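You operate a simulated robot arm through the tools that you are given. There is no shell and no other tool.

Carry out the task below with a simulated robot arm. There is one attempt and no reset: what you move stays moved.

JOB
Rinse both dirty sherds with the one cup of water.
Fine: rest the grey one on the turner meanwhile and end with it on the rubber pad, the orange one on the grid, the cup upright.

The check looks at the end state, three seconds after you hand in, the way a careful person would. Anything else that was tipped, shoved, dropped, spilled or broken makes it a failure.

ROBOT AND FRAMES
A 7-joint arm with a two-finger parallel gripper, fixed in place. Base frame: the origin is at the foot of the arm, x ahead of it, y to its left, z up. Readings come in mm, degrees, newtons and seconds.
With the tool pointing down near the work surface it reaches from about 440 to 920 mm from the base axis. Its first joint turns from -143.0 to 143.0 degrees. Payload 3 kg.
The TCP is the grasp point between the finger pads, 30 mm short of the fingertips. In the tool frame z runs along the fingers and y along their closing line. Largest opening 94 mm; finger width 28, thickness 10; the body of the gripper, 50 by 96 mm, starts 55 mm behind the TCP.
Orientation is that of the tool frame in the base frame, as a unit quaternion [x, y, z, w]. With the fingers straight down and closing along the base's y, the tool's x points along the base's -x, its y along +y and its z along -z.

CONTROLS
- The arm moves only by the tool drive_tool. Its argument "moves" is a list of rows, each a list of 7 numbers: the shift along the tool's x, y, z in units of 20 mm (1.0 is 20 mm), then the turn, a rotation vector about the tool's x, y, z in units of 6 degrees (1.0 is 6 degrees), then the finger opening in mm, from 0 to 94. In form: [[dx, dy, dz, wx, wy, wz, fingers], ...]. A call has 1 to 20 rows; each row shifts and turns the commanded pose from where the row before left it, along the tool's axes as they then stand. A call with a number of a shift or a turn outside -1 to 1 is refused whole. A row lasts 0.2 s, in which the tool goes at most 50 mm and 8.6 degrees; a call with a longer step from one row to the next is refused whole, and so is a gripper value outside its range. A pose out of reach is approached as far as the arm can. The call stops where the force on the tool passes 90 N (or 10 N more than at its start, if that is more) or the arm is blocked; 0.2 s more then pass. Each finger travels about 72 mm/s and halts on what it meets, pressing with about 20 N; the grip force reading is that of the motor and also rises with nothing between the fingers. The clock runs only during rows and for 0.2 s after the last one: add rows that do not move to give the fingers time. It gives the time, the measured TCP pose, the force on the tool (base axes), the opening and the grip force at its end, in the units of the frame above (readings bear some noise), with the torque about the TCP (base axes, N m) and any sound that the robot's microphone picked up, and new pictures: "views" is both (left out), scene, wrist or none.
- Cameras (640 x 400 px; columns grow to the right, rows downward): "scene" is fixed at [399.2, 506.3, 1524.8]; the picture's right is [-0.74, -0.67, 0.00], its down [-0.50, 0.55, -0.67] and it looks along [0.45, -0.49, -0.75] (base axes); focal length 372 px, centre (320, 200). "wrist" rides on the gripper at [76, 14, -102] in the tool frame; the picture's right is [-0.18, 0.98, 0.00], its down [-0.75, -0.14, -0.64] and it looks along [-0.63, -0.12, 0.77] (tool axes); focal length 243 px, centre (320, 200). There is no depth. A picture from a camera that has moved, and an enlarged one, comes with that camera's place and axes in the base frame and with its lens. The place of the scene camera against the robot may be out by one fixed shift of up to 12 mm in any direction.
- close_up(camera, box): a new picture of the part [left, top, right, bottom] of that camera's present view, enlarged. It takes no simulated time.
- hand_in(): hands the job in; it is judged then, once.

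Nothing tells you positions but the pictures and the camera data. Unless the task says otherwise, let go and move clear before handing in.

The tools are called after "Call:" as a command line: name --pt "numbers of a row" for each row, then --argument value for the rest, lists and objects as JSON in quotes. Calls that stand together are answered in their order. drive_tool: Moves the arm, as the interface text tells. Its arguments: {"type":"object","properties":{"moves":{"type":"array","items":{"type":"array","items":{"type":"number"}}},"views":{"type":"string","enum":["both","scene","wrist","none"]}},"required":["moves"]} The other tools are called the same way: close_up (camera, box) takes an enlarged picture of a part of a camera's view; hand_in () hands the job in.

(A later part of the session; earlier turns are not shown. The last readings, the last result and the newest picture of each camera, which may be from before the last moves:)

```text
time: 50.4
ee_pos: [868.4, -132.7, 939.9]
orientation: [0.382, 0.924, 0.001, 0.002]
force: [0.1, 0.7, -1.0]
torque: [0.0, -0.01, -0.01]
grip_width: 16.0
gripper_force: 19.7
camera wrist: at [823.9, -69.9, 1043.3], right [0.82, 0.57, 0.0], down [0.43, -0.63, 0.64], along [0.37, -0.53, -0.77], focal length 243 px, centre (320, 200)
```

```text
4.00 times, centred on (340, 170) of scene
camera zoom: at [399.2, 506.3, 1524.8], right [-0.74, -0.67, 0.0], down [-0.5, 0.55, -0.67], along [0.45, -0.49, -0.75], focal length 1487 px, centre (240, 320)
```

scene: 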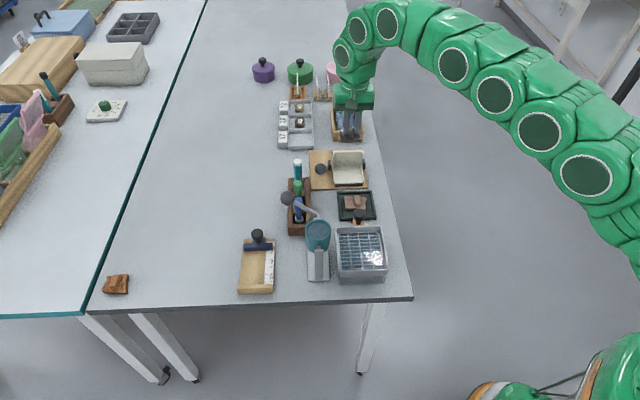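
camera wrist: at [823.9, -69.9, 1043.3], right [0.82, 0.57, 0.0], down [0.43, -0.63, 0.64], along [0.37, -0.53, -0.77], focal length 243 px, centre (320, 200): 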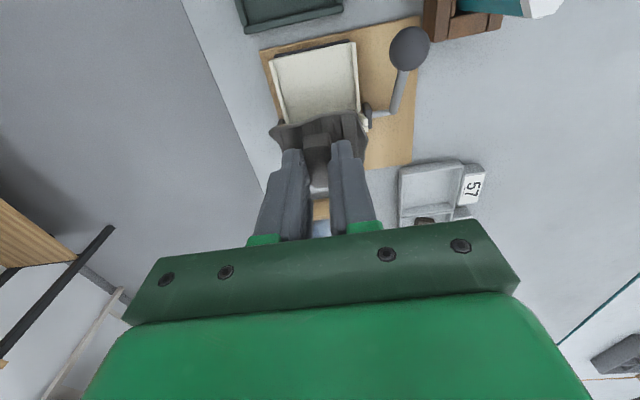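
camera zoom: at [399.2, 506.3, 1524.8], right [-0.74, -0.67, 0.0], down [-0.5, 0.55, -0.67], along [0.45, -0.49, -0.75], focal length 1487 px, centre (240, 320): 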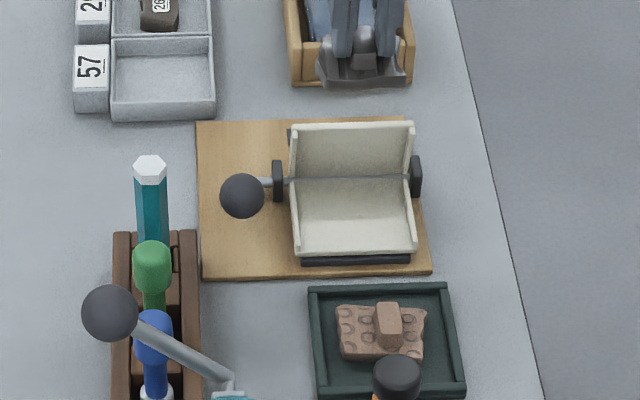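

The turner is clear: a flat floor about 70 by 85 mm with its back wall at the far side. I'll nudge 4 mm and descend to just above the floor.

Call:
drive_tool --pt "0.02 -0.2 0.8 0 0 0 10" --pt "0 0 0.9 0 0 0 10" --pt "0 0 0.9 0 0 0 10" --pt "0 0 0.9 0 0 0 10" --pt "0 0 0.9 0 0 0 10" --pt "0 0 0.9 0 0 0 10" --pt "0 0 0.5 0 0 0 10" --pt "0 0 0 0 0 0 10" --views "wrist"

Call:
close_up --camera "scene" --box '[300, 130, 390, 210]'

Call:
close_up --camera "wrist" --box '[200, 0, 440, 230]'

```text
time: 52.2
ee_pos: [866.4, -137.1, 824.5]
orientation: [0.382, 0.924, 0.002, 0.003]
force: [0.0, -0.6, -0.7]
torque: [0.0, 0.03, -0.03]
grip_width: 16.1
gripper_force: 19.7
camera wrist: at [821.1, -73.0, 926.8], right [0.82, 0.57, 0.01], down [0.43, -0.63, 0.64], along [0.37, -0.53, -0.77], focal length 243 px, centre (320, 200)
```

wrist: 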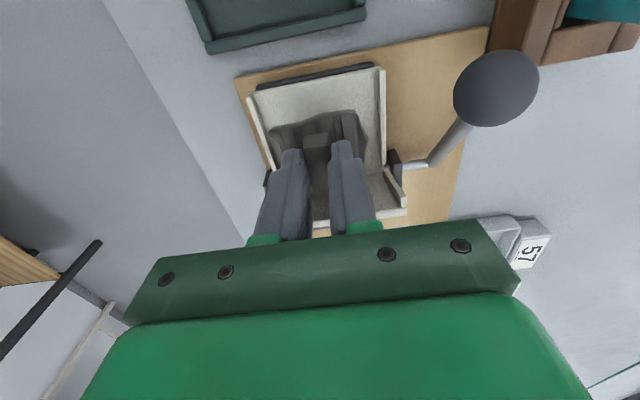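

```text
5.00 times, centred on (345, 170) of scene
camera zoom: at [399.2, 506.3, 1524.8], right [-0.74, -0.67, 0.0], down [-0.5, 0.55, -0.67], along [0.45, -0.49, -0.75], focal length 1859 px, centre (195, 350)
```

zoom: 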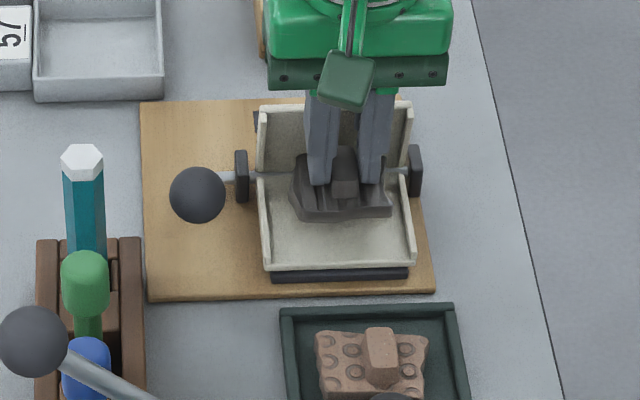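

```text
1.74 times, centred on (320, 115) of wrist
camera zoom: at [821.1, -73.0, 926.8], right [0.82, 0.57, 0.01], down [0.43, -0.63, 0.64], along [0.37, -0.53, -0.77], focal length 422 px, centre (320, 348)
```

zoom: 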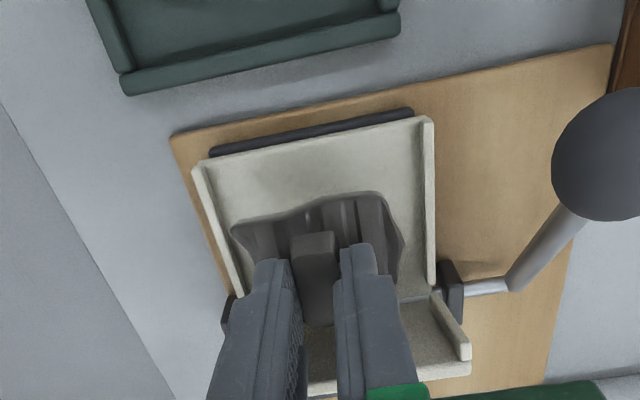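

The sherd hovers over the floor. I'll shift 4 mm toward the near side and lower in small steps, watching the force.

Call:
drive_tool --pt "0.2 0 0 0 0 0 10" --pt "0 0 0.5 0 0 0 10" --pt "0 0 0.4 0 0 0 10" --pt "0 0 0 0 0 0 10" --views "none"

Call:
close_up --camera "scene" --box '[310, 140, 380, 200]'

```text
time: 53.2
ee_pos: [863.4, -133.5, 807.9]
orientation: [0.382, 0.924, 0.002, 0.003]
force: [-0.7, -1.2, 0.3]
torque: [-0.02, 0.01, 0.03]
grip_width: 16.2
gripper_force: 20.4
```

```text
6.67 times, centred on (345, 170) of scene
camera zoom: at [399.2, 506.3, 1524.8], right [-0.74, -0.67, 0.0], down [-0.5, 0.55, -0.67], along [0.45, -0.49, -0.75], focal length 2479 px, centre (153, 400)
```

zoom: 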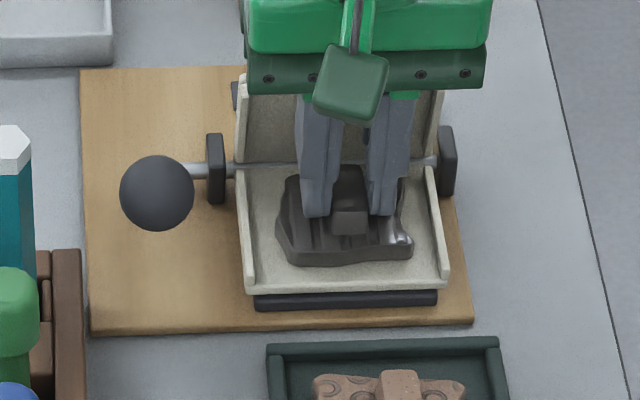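

Call:
drive_tool --pt "0 0 0.2 0 0 0 10" --pt "0 0 0 0 0 0 10" --views "none"

Call:
close_up --camera "scene" --box '[310, 140, 380, 200]'

```text
time: 53.8
ee_pos: [862.5, -133.0, 804.4]
orientation: [0.382, 0.924, 0.001, 0.004]
force: [1.8, -4.5, 15.0]
torque: [-0.14, -0.12, -0.03]
grip_width: 16.2
gripper_force: 20.3
```

```text
6.67 times, centred on (345, 170) of scene
camera zoom: at [399.2, 506.3, 1524.8], right [-0.74, -0.67, 0.0], down [-0.5, 0.55, -0.67], along [0.45, -0.49, -0.75], focal length 2479 px, centre (153, 400)
```

zoom: 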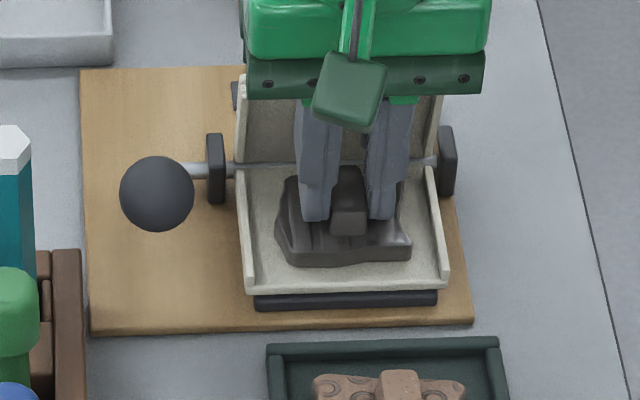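

Contact at 15 N, so the sherd is resting on the turner floor. I'll ease off and open the fingers.

Call:
drive_tool --pt "0 0 -0.04 0 0 0 10" --pt "0 0 0 0 0 0 20" --pt "0 0 0 0 0 0 30" --pt "0 0 0 0 0 0 40" --pt "0 0 0 0 0 0 44" --pt "0 0 0 0 0 0 44" --views "wrist"

Call:
close_up --camera "scene" --box '[310, 140, 380, 200]'

Call:
close_up --camera "wrist" --box '[240, 60, 400, 240]'

```text
time: 55.2
ee_pos: [862.0, -131.0, 803.2]
orientation: [0.382, 0.924, 0.002, 0.003]
force: [-3.7, -2.9, 12.8]
torque: [0.23, -0.05, 0.06]
grip_width: 41.0
gripper_force: 0.0
camera wrist: at [817.9, -68.4, 906.3], right [0.82, 0.57, 0.01], down [0.43, -0.63, 0.64], along [0.37, -0.53, -0.77], focal length 243 px, centre (320, 200)
```

wrist: 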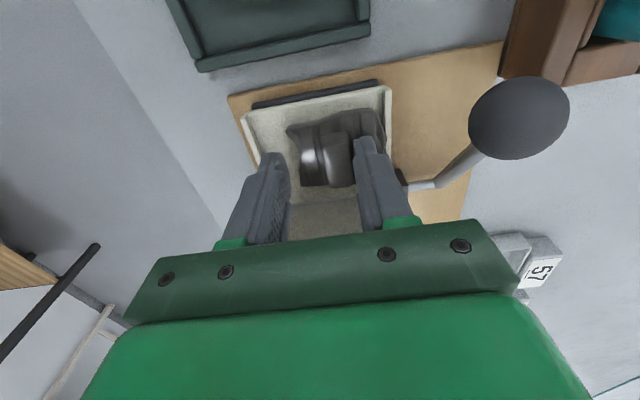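

```text
6.67 times, centred on (345, 170) of scene
camera zoom: at [399.2, 506.3, 1524.8], right [-0.74, -0.67, 0.0], down [-0.5, 0.55, -0.67], along [0.45, -0.49, -0.75], focal length 2479 px, centre (153, 400)
```

zoom: 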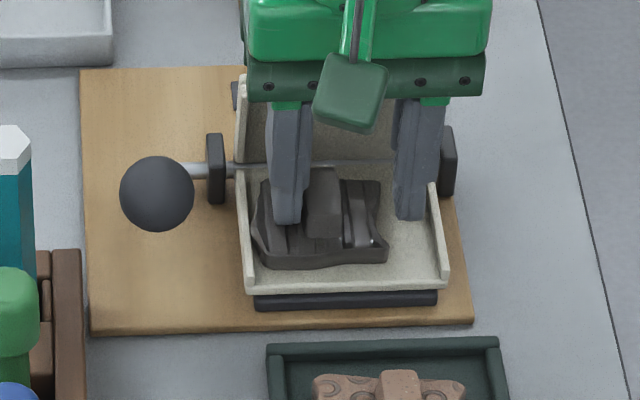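

```text
2.22 times, centred on (320, 150) of wrist
camera zoom: at [817.9, -68.4, 906.3], right [0.82, 0.57, 0.01], down [0.43, -0.63, 0.64], along [0.37, -0.53, -0.77], focal length 539 px, centre (320, 311)
```

zoom: 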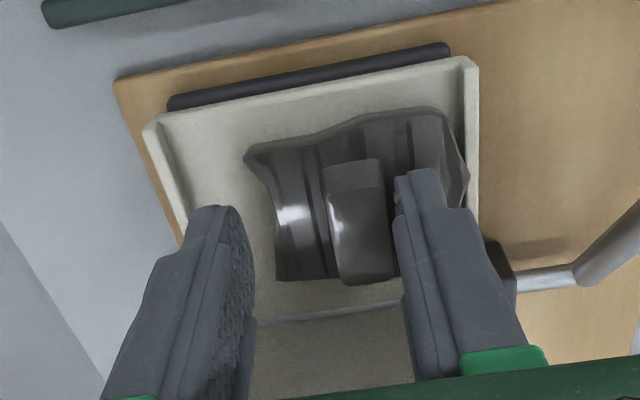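

The opening finger dragged the sherd a few millimetres sideways on the floor because the fingertip was touching its plate. I'll rise slightly first, recentre, then lift clear.

Call:
drive_tool --pt "0 0 -0.1 0 0 0 44" --pt "0 0 -0.1 0 0 0 44" --pt "0 0.25 -0.1 0 0 0 44" --pt "0 0 -0.4 0 0 0 44" --pt "0 0 -0.8 0 0 0 44" --pt "0 0 -1 0 0 0 50" --pt "0 0 -1 0 0 0 60" --pt "0 0 -1 0 0 0 60" --pt "0 0 0 0 0 0 60" --views "wrist"

Call:
close_up --camera "scene" --box '[310, 140, 380, 200]'

Call:
close_up --camera "wrist" --box '[200, 0, 440, 230]'

```text
time: 57.2
ee_pos: [865.8, -129.4, 893.0]
orientation: [0.381, 0.924, 0.002, 0.003]
force: [0.8, 0.1, -0.8]
torque: [-0.02, 0.02, 0.0]
grip_width: 59.9
gripper_force: 0.0
camera wrist: at [821.6, -65.5, 995.1], right [0.82, 0.57, 0.0], down [0.43, -0.63, 0.64], along [0.37, -0.53, -0.77], focal length 243 px, centre (320, 200)
```

wrist: 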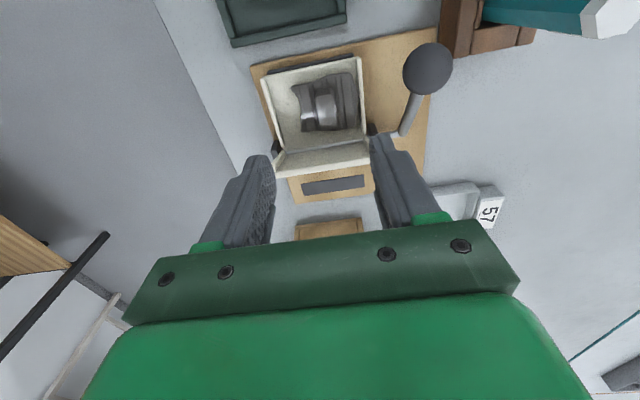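

```text
6.67 times, centred on (345, 170) of scene
camera zoom: at [399.2, 506.3, 1524.8], right [-0.74, -0.67, 0.0], down [-0.5, 0.55, -0.67], along [0.45, -0.49, -0.75], focal length 2479 px, centre (153, 400)
```

zoom: 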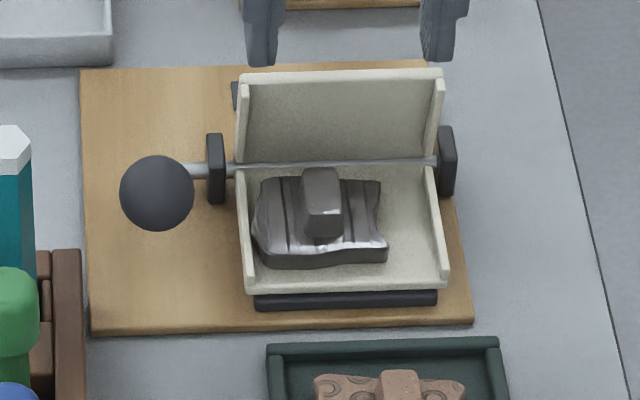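

```text
1.74 times, centred on (320, 115) of wrist
camera zoom: at [821.6, -65.5, 995.1], right [0.82, 0.57, 0.0], down [0.43, -0.63, 0.64], along [0.37, -0.53, -0.77], focal length 422 px, centre (320, 348)
```

zoom: 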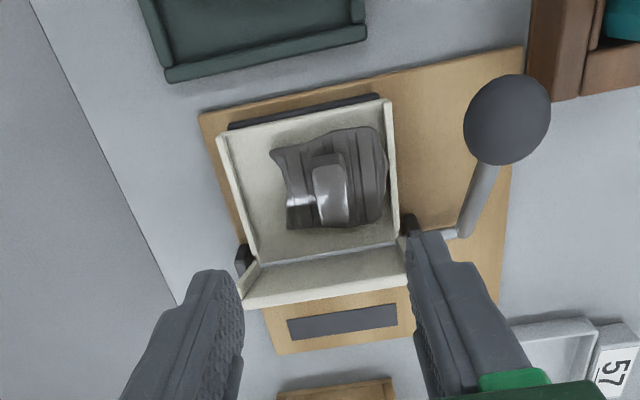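

The grey sherd rests in the turner. Next I'll move above the orange sherd on the dark pad.

Call:
drive_tool --pt "0.908 -0.146 0 0 0 0 60" --pt "0.908 -0.146 0 0 0 0 60" --pt "0.908 -0.146 0 0 0 0 60" --pt "0.908 -0.146 0 0 0 0 60" --pt "0.908 -0.146 0 0 0 0 60" --pt "0.908 -0.146 0 0 0 0 60" --pt "0 0 0 0 0 0 60" --views "wrist"

Call:
close_up --camera "wrist" --box '[250, 40, 390, 170]'

Call:
close_up --camera "scene" --box '[320, 160, 400, 240]'

```text
time: 58.8
ee_pos: [774.8, -64.1, 893.4]
orientation: [0.382, 0.924, 0.002, 0.002]
force: [-0.5, 0.5, -0.5]
torque: [-0.01, 0.0, -0.02]
grip_width: 59.7
gripper_force: 0.0
camera wrist: at [730.5, 0.1, 996.6], right [0.82, 0.57, 0.01], down [0.43, -0.63, 0.64], along [0.37, -0.53, -0.77], focal length 243 px, centre (320, 200)
```

wrist: 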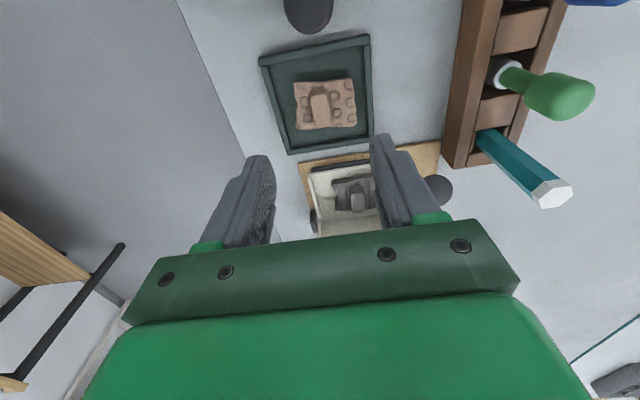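

```text
3.08 times, centred on (320, 105) of wrist
camera zoom: at [730.5, 0.1, 996.6], right [0.82, 0.57, 0.01], down [0.43, -0.63, 0.64], along [0.37, -0.53, -0.77], focal length 746 px, centre (320, 492)
```

zoom: 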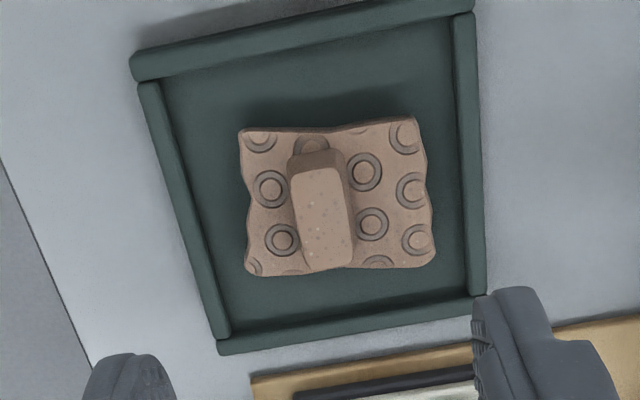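

```text
5.00 times, centred on (360, 200) of scene
camera zoom: at [399.2, 506.3, 1524.8], right [-0.74, -0.67, 0.0], down [-0.5, 0.55, -0.67], along [0.45, -0.49, -0.75], focal length 1859 px, centre (120, 200)
```

zoom: 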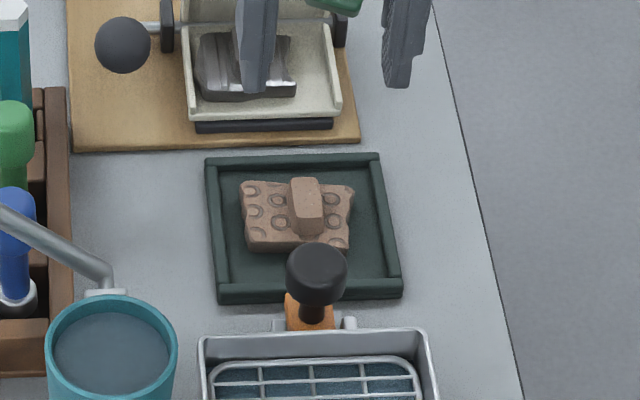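

The orange sherd's block top is near (776, -64, 776), turned about 4° the other way. I'll align the yaw and descend partway.

Call:
drive_tool --pt "-0.03 0.04 0 0 0 0.7 50" --pt "0 0 0.8 0 0 0 46" --pt "0 0 0.8 0 0 0 44" --pt "0 0 0.8 0 0 0 44" --pt "0 0 0.8 0 0 0 44" --pt "0 0 0.8 0 0 0 44" --pt "0 0 0 0 0 0 44" --views "wrist"

Call:
close_up --camera "wrist" --box '[240, 60, 400, 240]'

Call:
close_up --camera "scene" --box '[330, 170, 390, 230]'

```text
time: 60.4
ee_pos: [778.4, -62.6, 813.1]
orientation: [0.416, 0.909, 0.002, 0.003]
force: [0.2, -0.4, -0.4]
torque: [0.01, -0.02, -0.03]
grip_width: 44.1
gripper_force: 0.1
camera wrist: at [738.9, 2.6, 915.3], right [0.86, 0.5, 0.01], down [0.38, -0.66, 0.64], along [0.33, -0.55, -0.77], focal length 243 px, centre (320, 200)
```

wrist: 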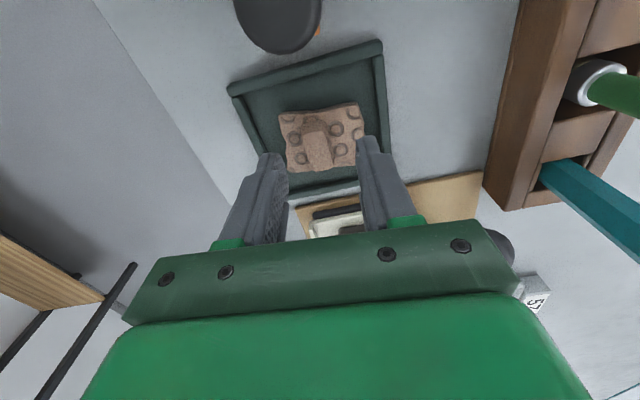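

```text
2.22 times, centred on (320, 150) of wrist
camera zoom: at [738.9, 2.6, 915.3], right [0.86, 0.5, 0.01], down [0.38, -0.66, 0.64], along [0.33, -0.55, -0.77], focal length 539 px, centre (320, 311)
```

zoom: 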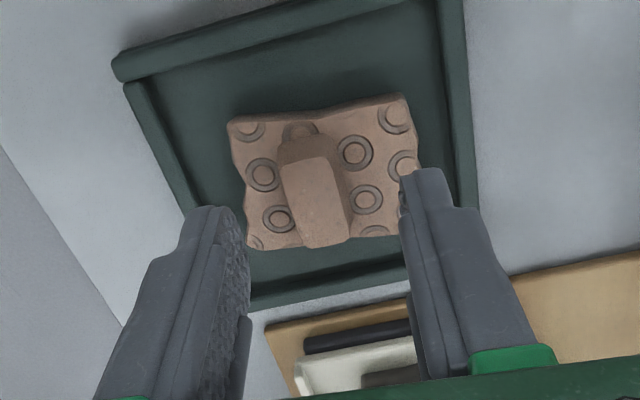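

```text
6.67 times, centred on (360, 200) of scene
camera zoom: at [399.2, 506.3, 1524.8], right [-0.74, -0.67, 0.0], down [-0.5, 0.55, -0.67], along [0.45, -0.49, -0.75], focal length 2479 px, centre (53, 200)
```

zoom: 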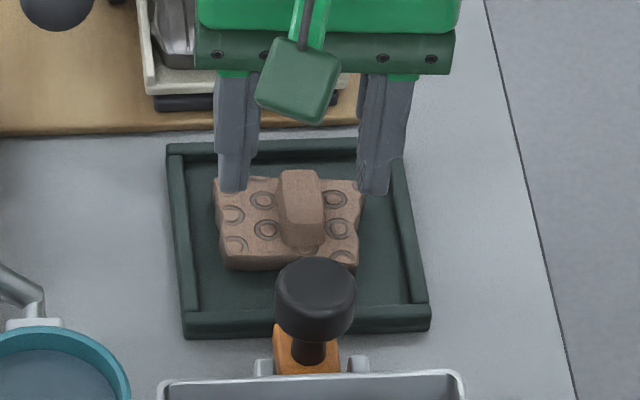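

The sherd is almost aligned, so I'll take back about 2° of yaw, then continue down carefully.

Call:
drive_tool --pt "0 -0.08 0 0 0 -0.35 44" --pt "0 0 0.5 0 0 0 44" --pt "0 0 0 0 0 0 44" --views "wrist"

Call:
close_up --camera "wrist" --box '[240, 60, 400, 240]'

Call:
close_up --camera "scene" --box '[330, 170, 390, 230]'

```text
time: 61.2
ee_pos: [777.1, -65.1, 801.9]
orientation: [0.399, 0.917, 0.002, 0.003]
force: [0.6, 0.0, -0.2]
torque: [-0.02, 0.01, 0.0]
grip_width: 44.2
gripper_force: 0.1
camera wrist: at [735.6, -0.3, 904.1], right [0.84, 0.54, 0.01], down [0.41, -0.65, 0.64], along [0.35, -0.54, -0.77], focal length 243 px, centre (320, 200)
```

wrist: 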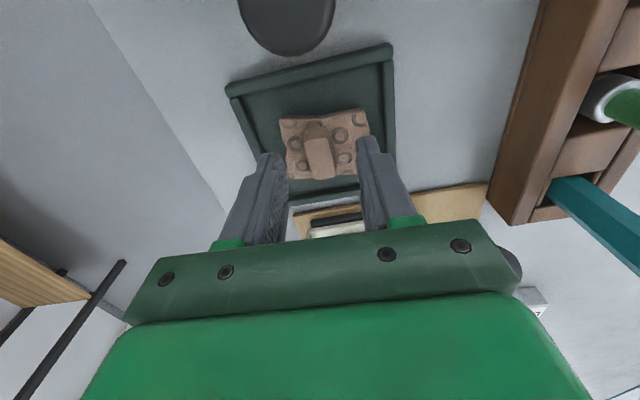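

```text
2.22 times, centred on (320, 150) of wrist
camera zoom: at [735.6, -0.3, 904.1], right [0.84, 0.54, 0.01], down [0.41, -0.65, 0.64], along [0.35, -0.54, -0.77], focal length 539 px, centre (320, 311)
```

zoom: 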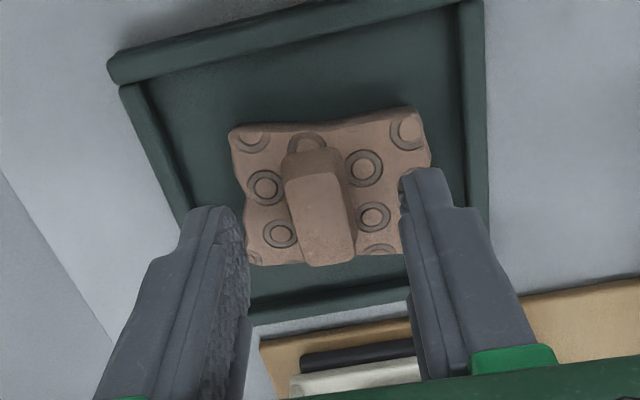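

```text
6.67 times, centred on (360, 200) of scene
camera zoom: at [399.2, 506.3, 1524.8], right [-0.74, -0.67, 0.0], down [-0.5, 0.55, -0.67], along [0.45, -0.49, -0.75], focal length 2479 px, centre (53, 200)
```

zoom: 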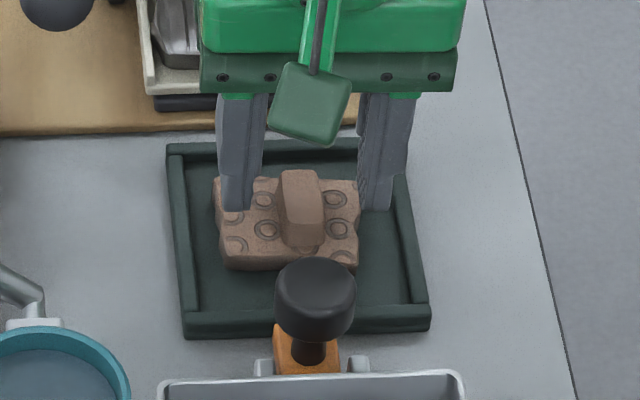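

Call:
drive_tool --pt "0 0 0.15 0 0 0 44" --pt "0 0 0 0 0 0 44" --views "none"

Call:
drive_tool --pt "0 0 0.1 0 0 0 44" --pt "0 0 0 0 0 0 44" --views "none"

```text
time: 61.8
ee_pos: [776.4, -64.1, 799.1]
orientation: [0.398, 0.917, 0.002, 0.002]
force: [0.2, -0.6, 0.0]
torque: [-0.02, 0.02, -0.02]
grip_width: 43.7
gripper_force: 0.1
```

```text
time: 62.4
ee_pos: [776.3, -64.9, 797.8]
orientation: [0.399, 0.917, 0.001, 0.002]
force: [-0.4, 0.7, 0.1]
torque: [0.0, -0.02, 0.01]
grip_width: 43.8
gripper_force: 0.0
```

Call:
drive_tool --pt "0 0 0.1 0 0 0 44" --pt "0 0 0 0 0 0 44" --views "none"

Call:
close_up --camera "wrist" --box '[240, 60, 400, 240]'

Call:
close_up --camera "scene" --box '[335, 175, 385, 225]'

```text
time: 63.0
ee_pos: [775.8, -65.5, 794.8]
orientation: [0.398, 0.917, 0.002, 0.003]
force: [-0.6, -1.2, 0.6]
torque: [-0.01, 0.04, 0.01]
grip_width: 44.1
gripper_force: 0.0
```

```text
2.22 times, centred on (320, 150) of wrist
camera zoom: at [733.6, 0.3, 897.8], right [0.84, 0.54, 0.01], down [0.41, -0.65, 0.64], along [0.35, -0.54, -0.77], focal length 539 px, centre (320, 311)
```

zoom: 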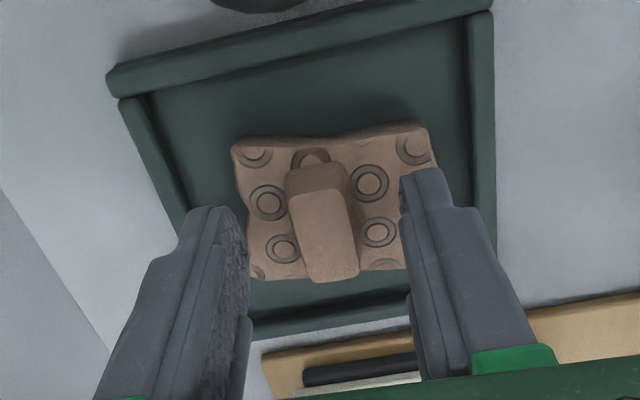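

```text
8.00 times, centred on (360, 200) of scene
camera zoom: at [399.2, 506.3, 1524.8], right [-0.74, -0.67, 0.0], down [-0.5, 0.55, -0.67], along [0.45, -0.49, -0.75], focal length 2974 px, centre (0, 200)
```

zoom: 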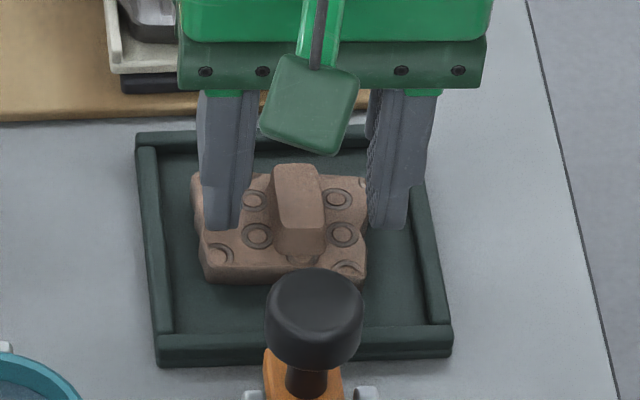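

No contact yet, and the block top is about 5 mm above the tips. I'll shift 1.5 mm to centre and go down in small steps.

Call:
drive_tool --pt "0 0.07 0.14 0 0 0 44" --pt "0 0 0 0 0 0 44" --views "none"

Call:
drive_tool --pt "0 0 0.1 0 0 0 44" --pt "0 0 0 0 0 0 44" --views "none"

Call:
close_up --camera "wrist" --box '[240, 60, 400, 240]'

Call:
close_up --camera "scene" --box '[335, 175, 385, 225]'

```text
time: 63.6
ee_pos: [775.7, -63.7, 794.2]
orientation: [0.4, 0.917, 0.002, 0.002]
force: [-1.0, 0.2, -0.5]
torque: [0.03, -0.02, -0.03]
grip_width: 44.2
gripper_force: 0.0
```

```text
time: 64.2
ee_pos: [776.4, -64.2, 790.2]
orientation: [0.399, 0.917, 0.002, 0.002]
force: [0.1, 0.3, -0.1]
torque: [-0.02, 0.01, -0.01]
grip_width: 44.3
gripper_force: 0.2
```

```text
2.22 times, centred on (320, 150) of wrist
camera zoom: at [734.6, 0.3, 893.7], right [0.84, 0.54, 0.01], down [0.41, -0.65, 0.64], along [0.35, -0.54, -0.77], focal length 539 px, centre (320, 311)
```

zoom: 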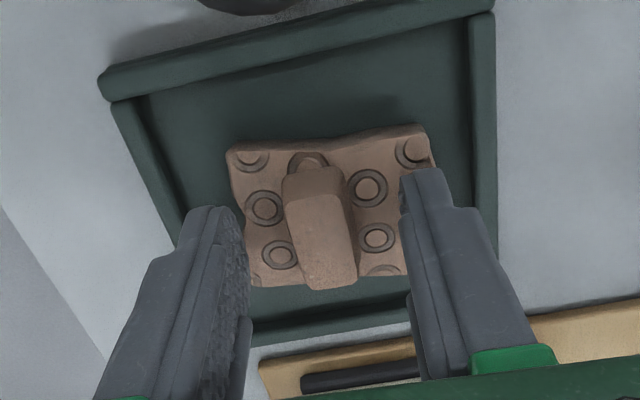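

```text
8.00 times, centred on (360, 200) of scene
camera zoom: at [399.2, 506.3, 1524.8], right [-0.74, -0.67, 0.0], down [-0.5, 0.55, -0.67], along [0.45, -0.49, -0.75], focal length 2974 px, centre (0, 200)
```

zoom: 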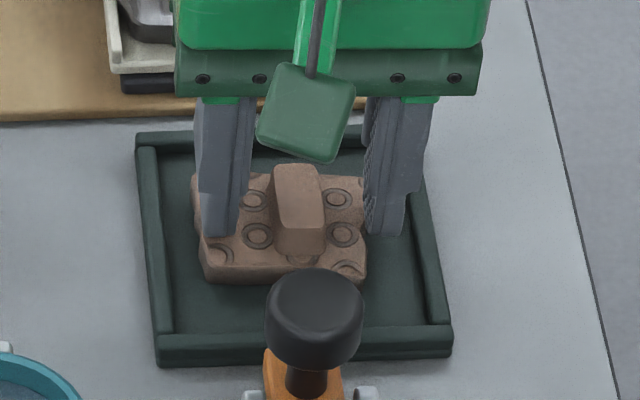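

There is now about 9 mm of overlap on the block. I'll close.

Call:
drive_tool --pt "0 0 0 0 0 0 30" --pt "0 0 0 0 0 0 20" --pt "0 0 0 0 0 0 10" --pt "0 0 0 0 0 0 10" --pt "0 0 0 0 0 0 10" --views "none"

Call:
drive_tool --pt "0 0 -0.3 0 0 0 10" --pt "0 0 -0.6 0 0 0 10" --pt "0 0 -0.9 0 0 0 10" --pt "0 0 0 0 0 0 10" --views "wrist"

Call:
close_up --camera "scene" --box '[330, 165, 390, 225]'

Call:
close_up --camera "wrist" --box '[240, 60, 400, 240]'

```text
time: 65.4
ee_pos: [776.4, -65.2, 790.9]
orientation: [0.399, 0.917, 0.001, 0.003]
force: [0.6, 0.0, 0.1]
torque: [0.04, -0.04, 0.01]
grip_width: 16.3
gripper_force: 20.1
```

```text
time: 66.4
ee_pos: [778.4, -64.0, 827.6]
orientation: [0.399, 0.917, 0.002, 0.003]
force: [0.5, -0.9, -0.3]
torque: [0.0, 0.0, -0.01]
grip_width: 16.2
gripper_force: 20.2
camera wrist: at [735.8, 1.3, 930.0], right [0.84, 0.54, 0.01], down [0.41, -0.65, 0.64], along [0.35, -0.54, -0.77], focal length 243 px, centre (320, 200)
```

wrist: 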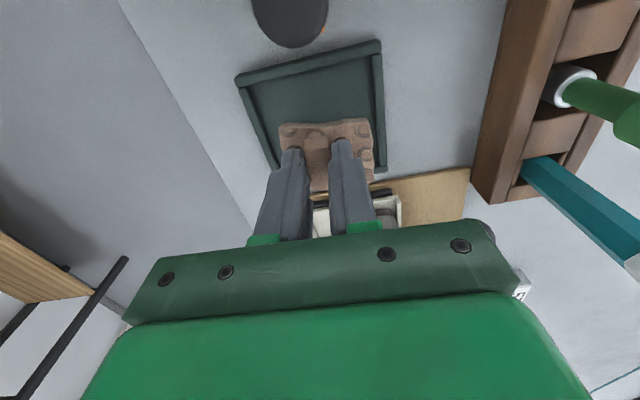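

```text
6.67 times, centred on (360, 195) of scene
camera zoom: at [399.2, 506.3, 1524.8], right [-0.74, -0.67, 0.0], down [-0.5, 0.55, -0.67], along [0.45, -0.49, -0.75], focal length 2479 px, centre (53, 233)
```

zoom: 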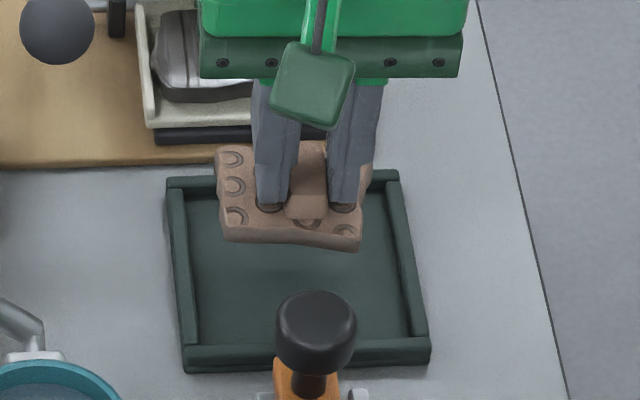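

```text
2.22 times, centred on (320, 150) of wrist
camera zoom: at [735.8, 1.3, 930.0], right [0.84, 0.54, 0.01], down [0.41, -0.65, 0.64], along [0.35, -0.54, -0.77], focal length 539 px, centre (320, 311)
```

zoom: 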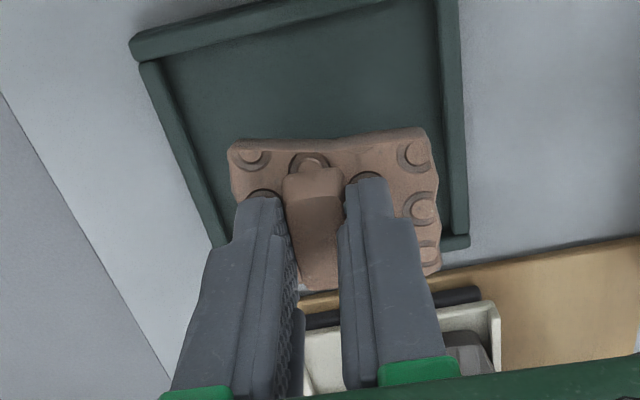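

The orange sherd is held. The pad is empty now. I'll lift and carry it over the grid.

Call:
drive_tool --pt "0 0 -0.95 0 0 0 10" --pt "0 0 -0.95 0 0 0 10" --pt "0 0 -0.95 0 0 0 10" --pt "0 0 -0.95 0 0 0 10" --pt "0 0 -0.95 0 0 0 10" --pt "0 0 -0.95 0 0 0 10" --pt "0.912 0.026 0 0 0 0 10" --pt "0.912 0.026 0 0 0 0 10" --pt "0.912 0.026 0 0 0 0 10" --pt "0.912 0.026 0 0 0 0 10" --pt "0.912 0.026 0 0 0 0 10" --pt "0.912 0.026 0 0 0 0 10" --pt "0.912 0.026 0 0 0 0 10" --pt "0.912 0.026 0 0 0 0 10" --pt "0.912 0.026 0 0 0 0 10" --pt "0.912 0.026 0 0 0 0 10" --pt "0 0 0 0 0 0 10" --views "both"

Call:
close_up --camera "wrist" --box '[200, 0, 440, 230]'

Call:
close_up --camera "scene" --box '[320, 190, 400, 290]'

```text
time: 70.0
ee_pos: [653.6, 71.0, 939.8]
orientation: [0.399, 0.917, 0.002, 0.002]
force: [-0.3, 0.0, -0.3]
torque: [-0.03, -0.01, 0.0]
grip_width: 16.2
gripper_force: 20.4
camera wrist: at [611.8, 136.7, 1042.6], right [0.84, 0.54, 0.0], down [0.41, -0.65, 0.64], along [0.35, -0.54, -0.77], focal length 243 px, centre (320, 200)
```

scene: 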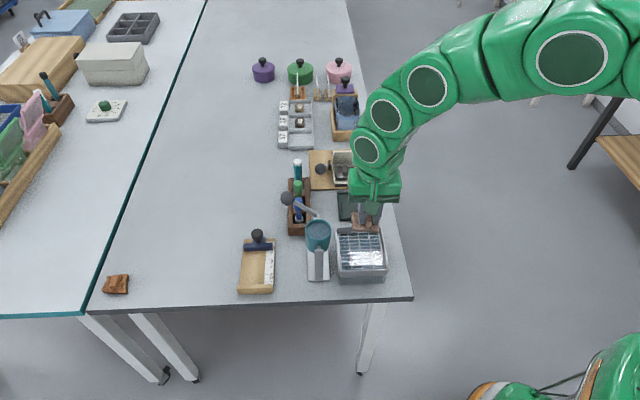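
wrist: 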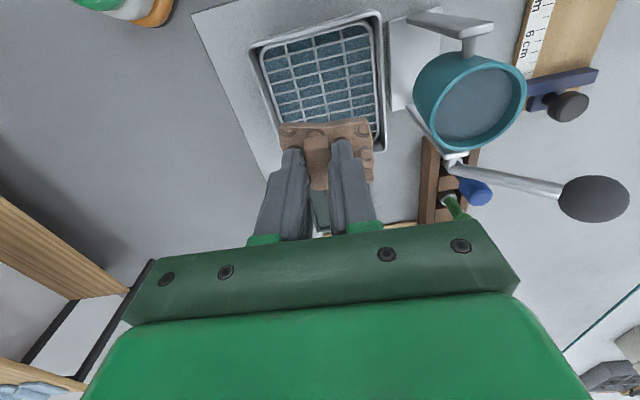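

```text
1.74 times, centred on (320, 115) of wrist
camera zoom: at [611.8, 136.7, 1042.6], right [0.84, 0.54, 0.0], down [0.41, -0.65, 0.64], along [0.35, -0.54, -0.77], focal length 422 px, centre (320, 348)
```

zoom: 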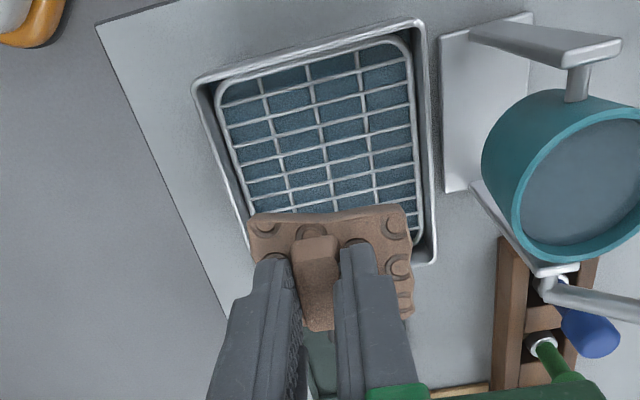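

```text
4.00 times, centred on (360, 240) of scene
camera zoom: at [399.2, 506.3, 1524.8], right [-0.74, -0.67, 0.0], down [-0.5, 0.55, -0.67], along [0.45, -0.49, -0.75], focal length 1487 px, centre (160, 40)
```

zoom: 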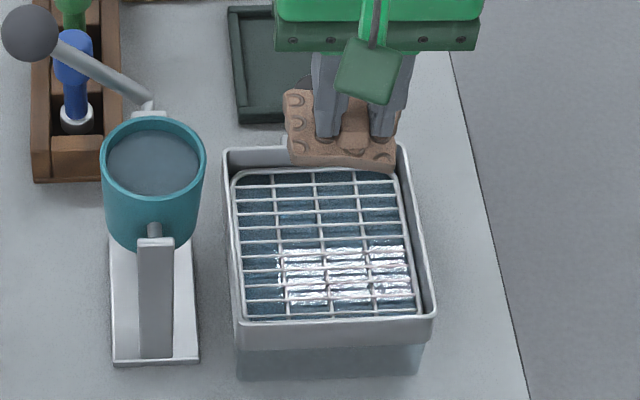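

I'll shift about 7 mm to the pan centre and descend toward the grid, stopping above it to check.

Call:
drive_tool --pt "-0.07 0.37 0 0 0 0 10" --pt "0 0 0.9 0 0 0 10" --pt "0 0 0.9 0 0 0 10" --pt "0 0 0.9 0 0 0 10" --pt "0 0 0.9 0 0 0 10" --pt "0 0 0 0 0 0 10" --views "wrist"

Call:
close_up --camera "wrist" --box '[200, 0, 440, 230]'

Call:
close_up --camera "scene" --box '[330, 205, 400, 285]'

```text
time: 71.4
ee_pos: [660.6, 77.8, 870.2]
orientation: [0.398, 0.917, 0.001, 0.003]
force: [-0.6, 0.2, -0.5]
torque: [-0.02, -0.02, -0.01]
grip_width: 16.0
gripper_force: 20.3
camera wrist: at [618.8, 142.6, 973.0], right [0.84, 0.54, 0.01], down [0.41, -0.65, 0.64], along [0.35, -0.54, -0.77], focal length 243 px, centre (320, 200)
```

wrist: 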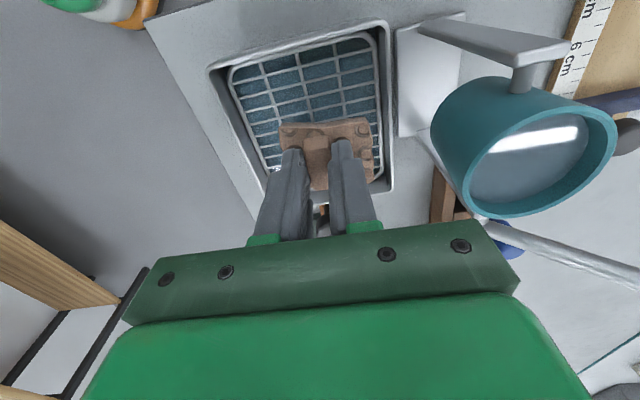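

```text
1.74 times, centred on (320, 115) of wrist
camera zoom: at [618.8, 142.6, 973.0], right [0.84, 0.54, 0.01], down [0.41, -0.65, 0.64], along [0.35, -0.54, -0.77], focal length 422 px, centre (320, 348)
```

zoom: 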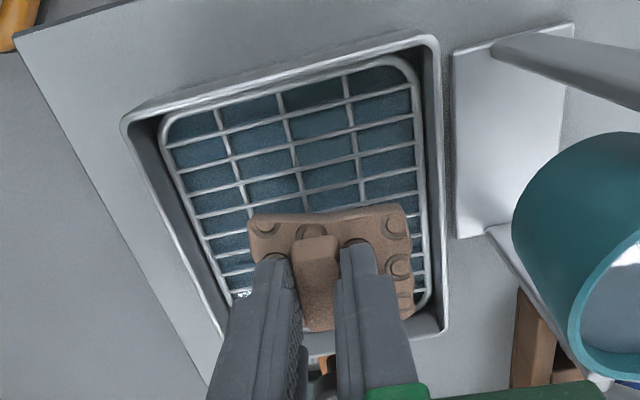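

```text
5.00 times, centred on (365, 245) of scene
camera zoom: at [399.2, 506.3, 1524.8], right [-0.74, -0.67, 0.0], down [-0.5, 0.55, -0.67], along [0.45, -0.49, -0.75], focal length 1859 px, centre (95, -25)
```

zoom: 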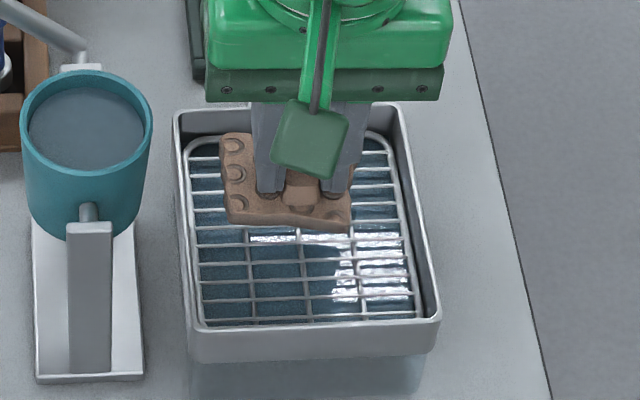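

Call:
drive_tool --pt "0 -0.1 0.5 0 0 0 10" --pt "0 0 0.2 0 0 0 10" --pt "0 0 0 0 0 0 10" --views "none"

Call:
close_up --camera "scene" --box '[335, 220, 395, 275]'

```text
time: 72.2
ee_pos: [659.4, 75.8, 855.4]
orientation: [0.399, 0.917, 0.001, 0.003]
force: [0.2, -0.2, -0.5]
torque: [0.03, 0.0, 0.01]
grip_width: 16.1
gripper_force: 20.1
```

```text
7.27 times, centred on (365, 248) of scene
camera zoom: at [399.2, 506.3, 1524.8], right [-0.74, -0.67, 0.0], down [-0.5, 0.55, -0.67], along [0.45, -0.49, -0.75], focal length 2704 px, centre (-7, -146)
```

zoom: 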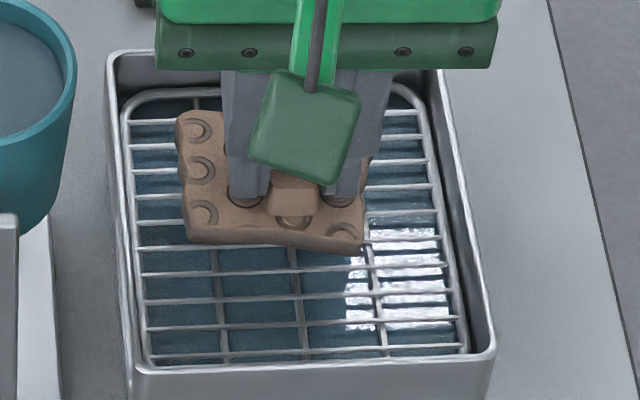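

Call:
drive_tool --pt "0 0 0.2 0 0 0 10" --pt "0 0 0 0 0 0 10" --views "none"

Call:
drive_tool --pt "0 0 0.12 0 0 0 10" --pt "0 0 0 0 0 0 10" --views "none"

```text
time: 72.8
ee_pos: [660.1, 76.1, 850.0]
orientation: [0.399, 0.917, 0.002, 0.003]
force: [0.6, -1.1, -0.4]
torque: [0.0, 0.0, 0.02]
grip_width: 16.0
gripper_force: 19.9
```

```text
time: 73.4
ee_pos: [659.8, 75.5, 849.0]
orientation: [0.399, 0.917, 0.003, 0.003]
force: [0.1, 0.6, -0.7]
torque: [-0.03, 0.03, 0.01]
grip_width: 16.3
gripper_force: 20.1
```

Call:
drive_tool --pt "0 0 0.12 0 0 0 10" --pt "0 0 0 0 0 0 10" --views "none"

Call:
close_up --camera "scene" --box '[335, 220, 395, 275]'

```text
time: 74.0
ee_pos: [660.7, 74.6, 846.8]
orientation: [0.398, 0.917, 0.001, 0.002]
force: [-1.0, 0.6, -0.2]
torque: [-0.01, 0.01, -0.05]
grip_width: 16.2
gripper_force: 20.3
```

```text
7.27 times, centred on (365, 248) of scene
camera zoom: at [399.2, 506.3, 1524.8], right [-0.74, -0.67, 0.0], down [-0.5, 0.55, -0.67], along [0.45, -0.49, -0.75], focal length 2704 px, centre (-7, -146)
```

zoom: 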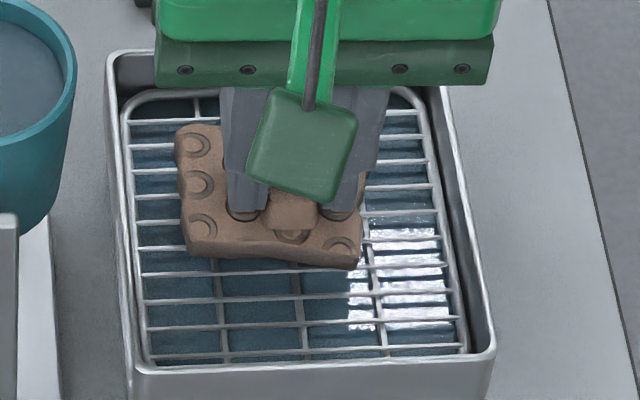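

Call:
drive_tool --pt "0 0 0.12 0 0 0 10" --pt "0 0 0 0 0 0 10" --views "none"

Call:
drive_tool --pt "0 0 0.1 0 0 0 10" --pt "0 0 0 0 0 0 10" --views "none"

```text
time: 74.6
ee_pos: [660.5, 76.5, 844.6]
orientation: [0.399, 0.917, 0.002, 0.003]
force: [-0.2, -0.1, -0.6]
torque: [0.01, -0.03, -0.02]
grip_width: 16.2
gripper_force: 20.2
```

```text
time: 75.2
ee_pos: [660.0, 74.6, 841.0]
orientation: [0.399, 0.917, 0.003, 0.003]
force: [-0.4, 0.3, -0.1]
torque: [-0.02, -0.01, 0.0]
grip_width: 16.2
gripper_force: 20.1
```

Call:
drive_tool --pt "0 0 0.1 0 0 0 10" --pt "0 0 0 0 0 0 10" --views "none"

Call:
close_up --camera "scene" --box '[335, 220, 395, 275]'

```text
time: 75.8
ee_pos: [660.7, 75.6, 840.5]
orientation: [0.4, 0.916, 0.002, 0.003]
force: [1.5, -0.8, 1.3]
torque: [-0.04, -0.17, -0.05]
grip_width: 16.2
gripper_force: 20.2
```

```text
7.27 times, centred on (365, 248) of scene
camera zoom: at [399.2, 506.3, 1524.8], right [-0.74, -0.67, 0.0], down [-0.5, 0.55, -0.67], along [0.45, -0.49, -0.75], focal length 2704 px, centre (-7, -146)
```

zoom: 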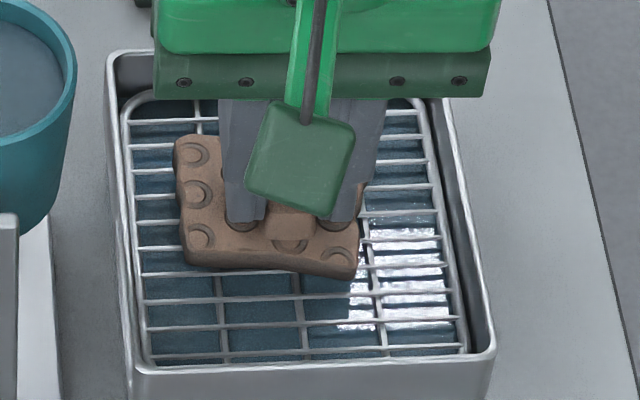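

First touch at about 840. I'll go 1.2 mm more to seat it, then open in small increments.

Call:
drive_tool --pt "0 0 0.06 0 0 0 10" --pt "0 0 0 0 0 0 10" --views "none"

Call:
drive_tool --pt "0 0 0 0 0 0 18" --pt "0 0 0 0 0 0 20" --pt "0 0 0 0 0 0 22" --views "none"

Call:
close_up --camera "scene" --box '[335, 220, 395, 275]'

```text
time: 76.4
ee_pos: [661.7, 74.4, 839.4]
orientation: [0.398, 0.917, 0.002, 0.003]
force: [-0.9, 2.4, 12.1]
torque: [0.07, -0.06, 0.03]
grip_width: 16.3
gripper_force: 19.9
```

```text
time: 77.2
ee_pos: [661.6, 74.9, 838.2]
orientation: [0.399, 0.917, 0.002, 0.003]
force: [-0.3, 0.6, -0.8]
torque: [-0.02, 0.01, 0.0]
grip_width: 21.8
gripper_force: 0.0
```

```text
7.27 times, centred on (365, 248) of scene
camera zoom: at [399.2, 506.3, 1524.8], right [-0.74, -0.67, 0.0], down [-0.5, 0.55, -0.67], along [0.45, -0.49, -0.75], focal length 2704 px, centre (-7, -146)
```

zoom: 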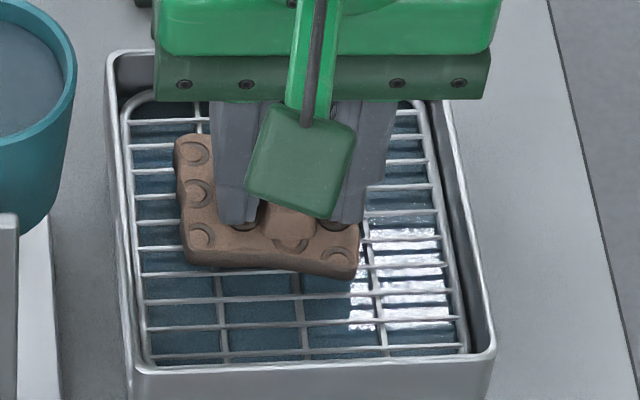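

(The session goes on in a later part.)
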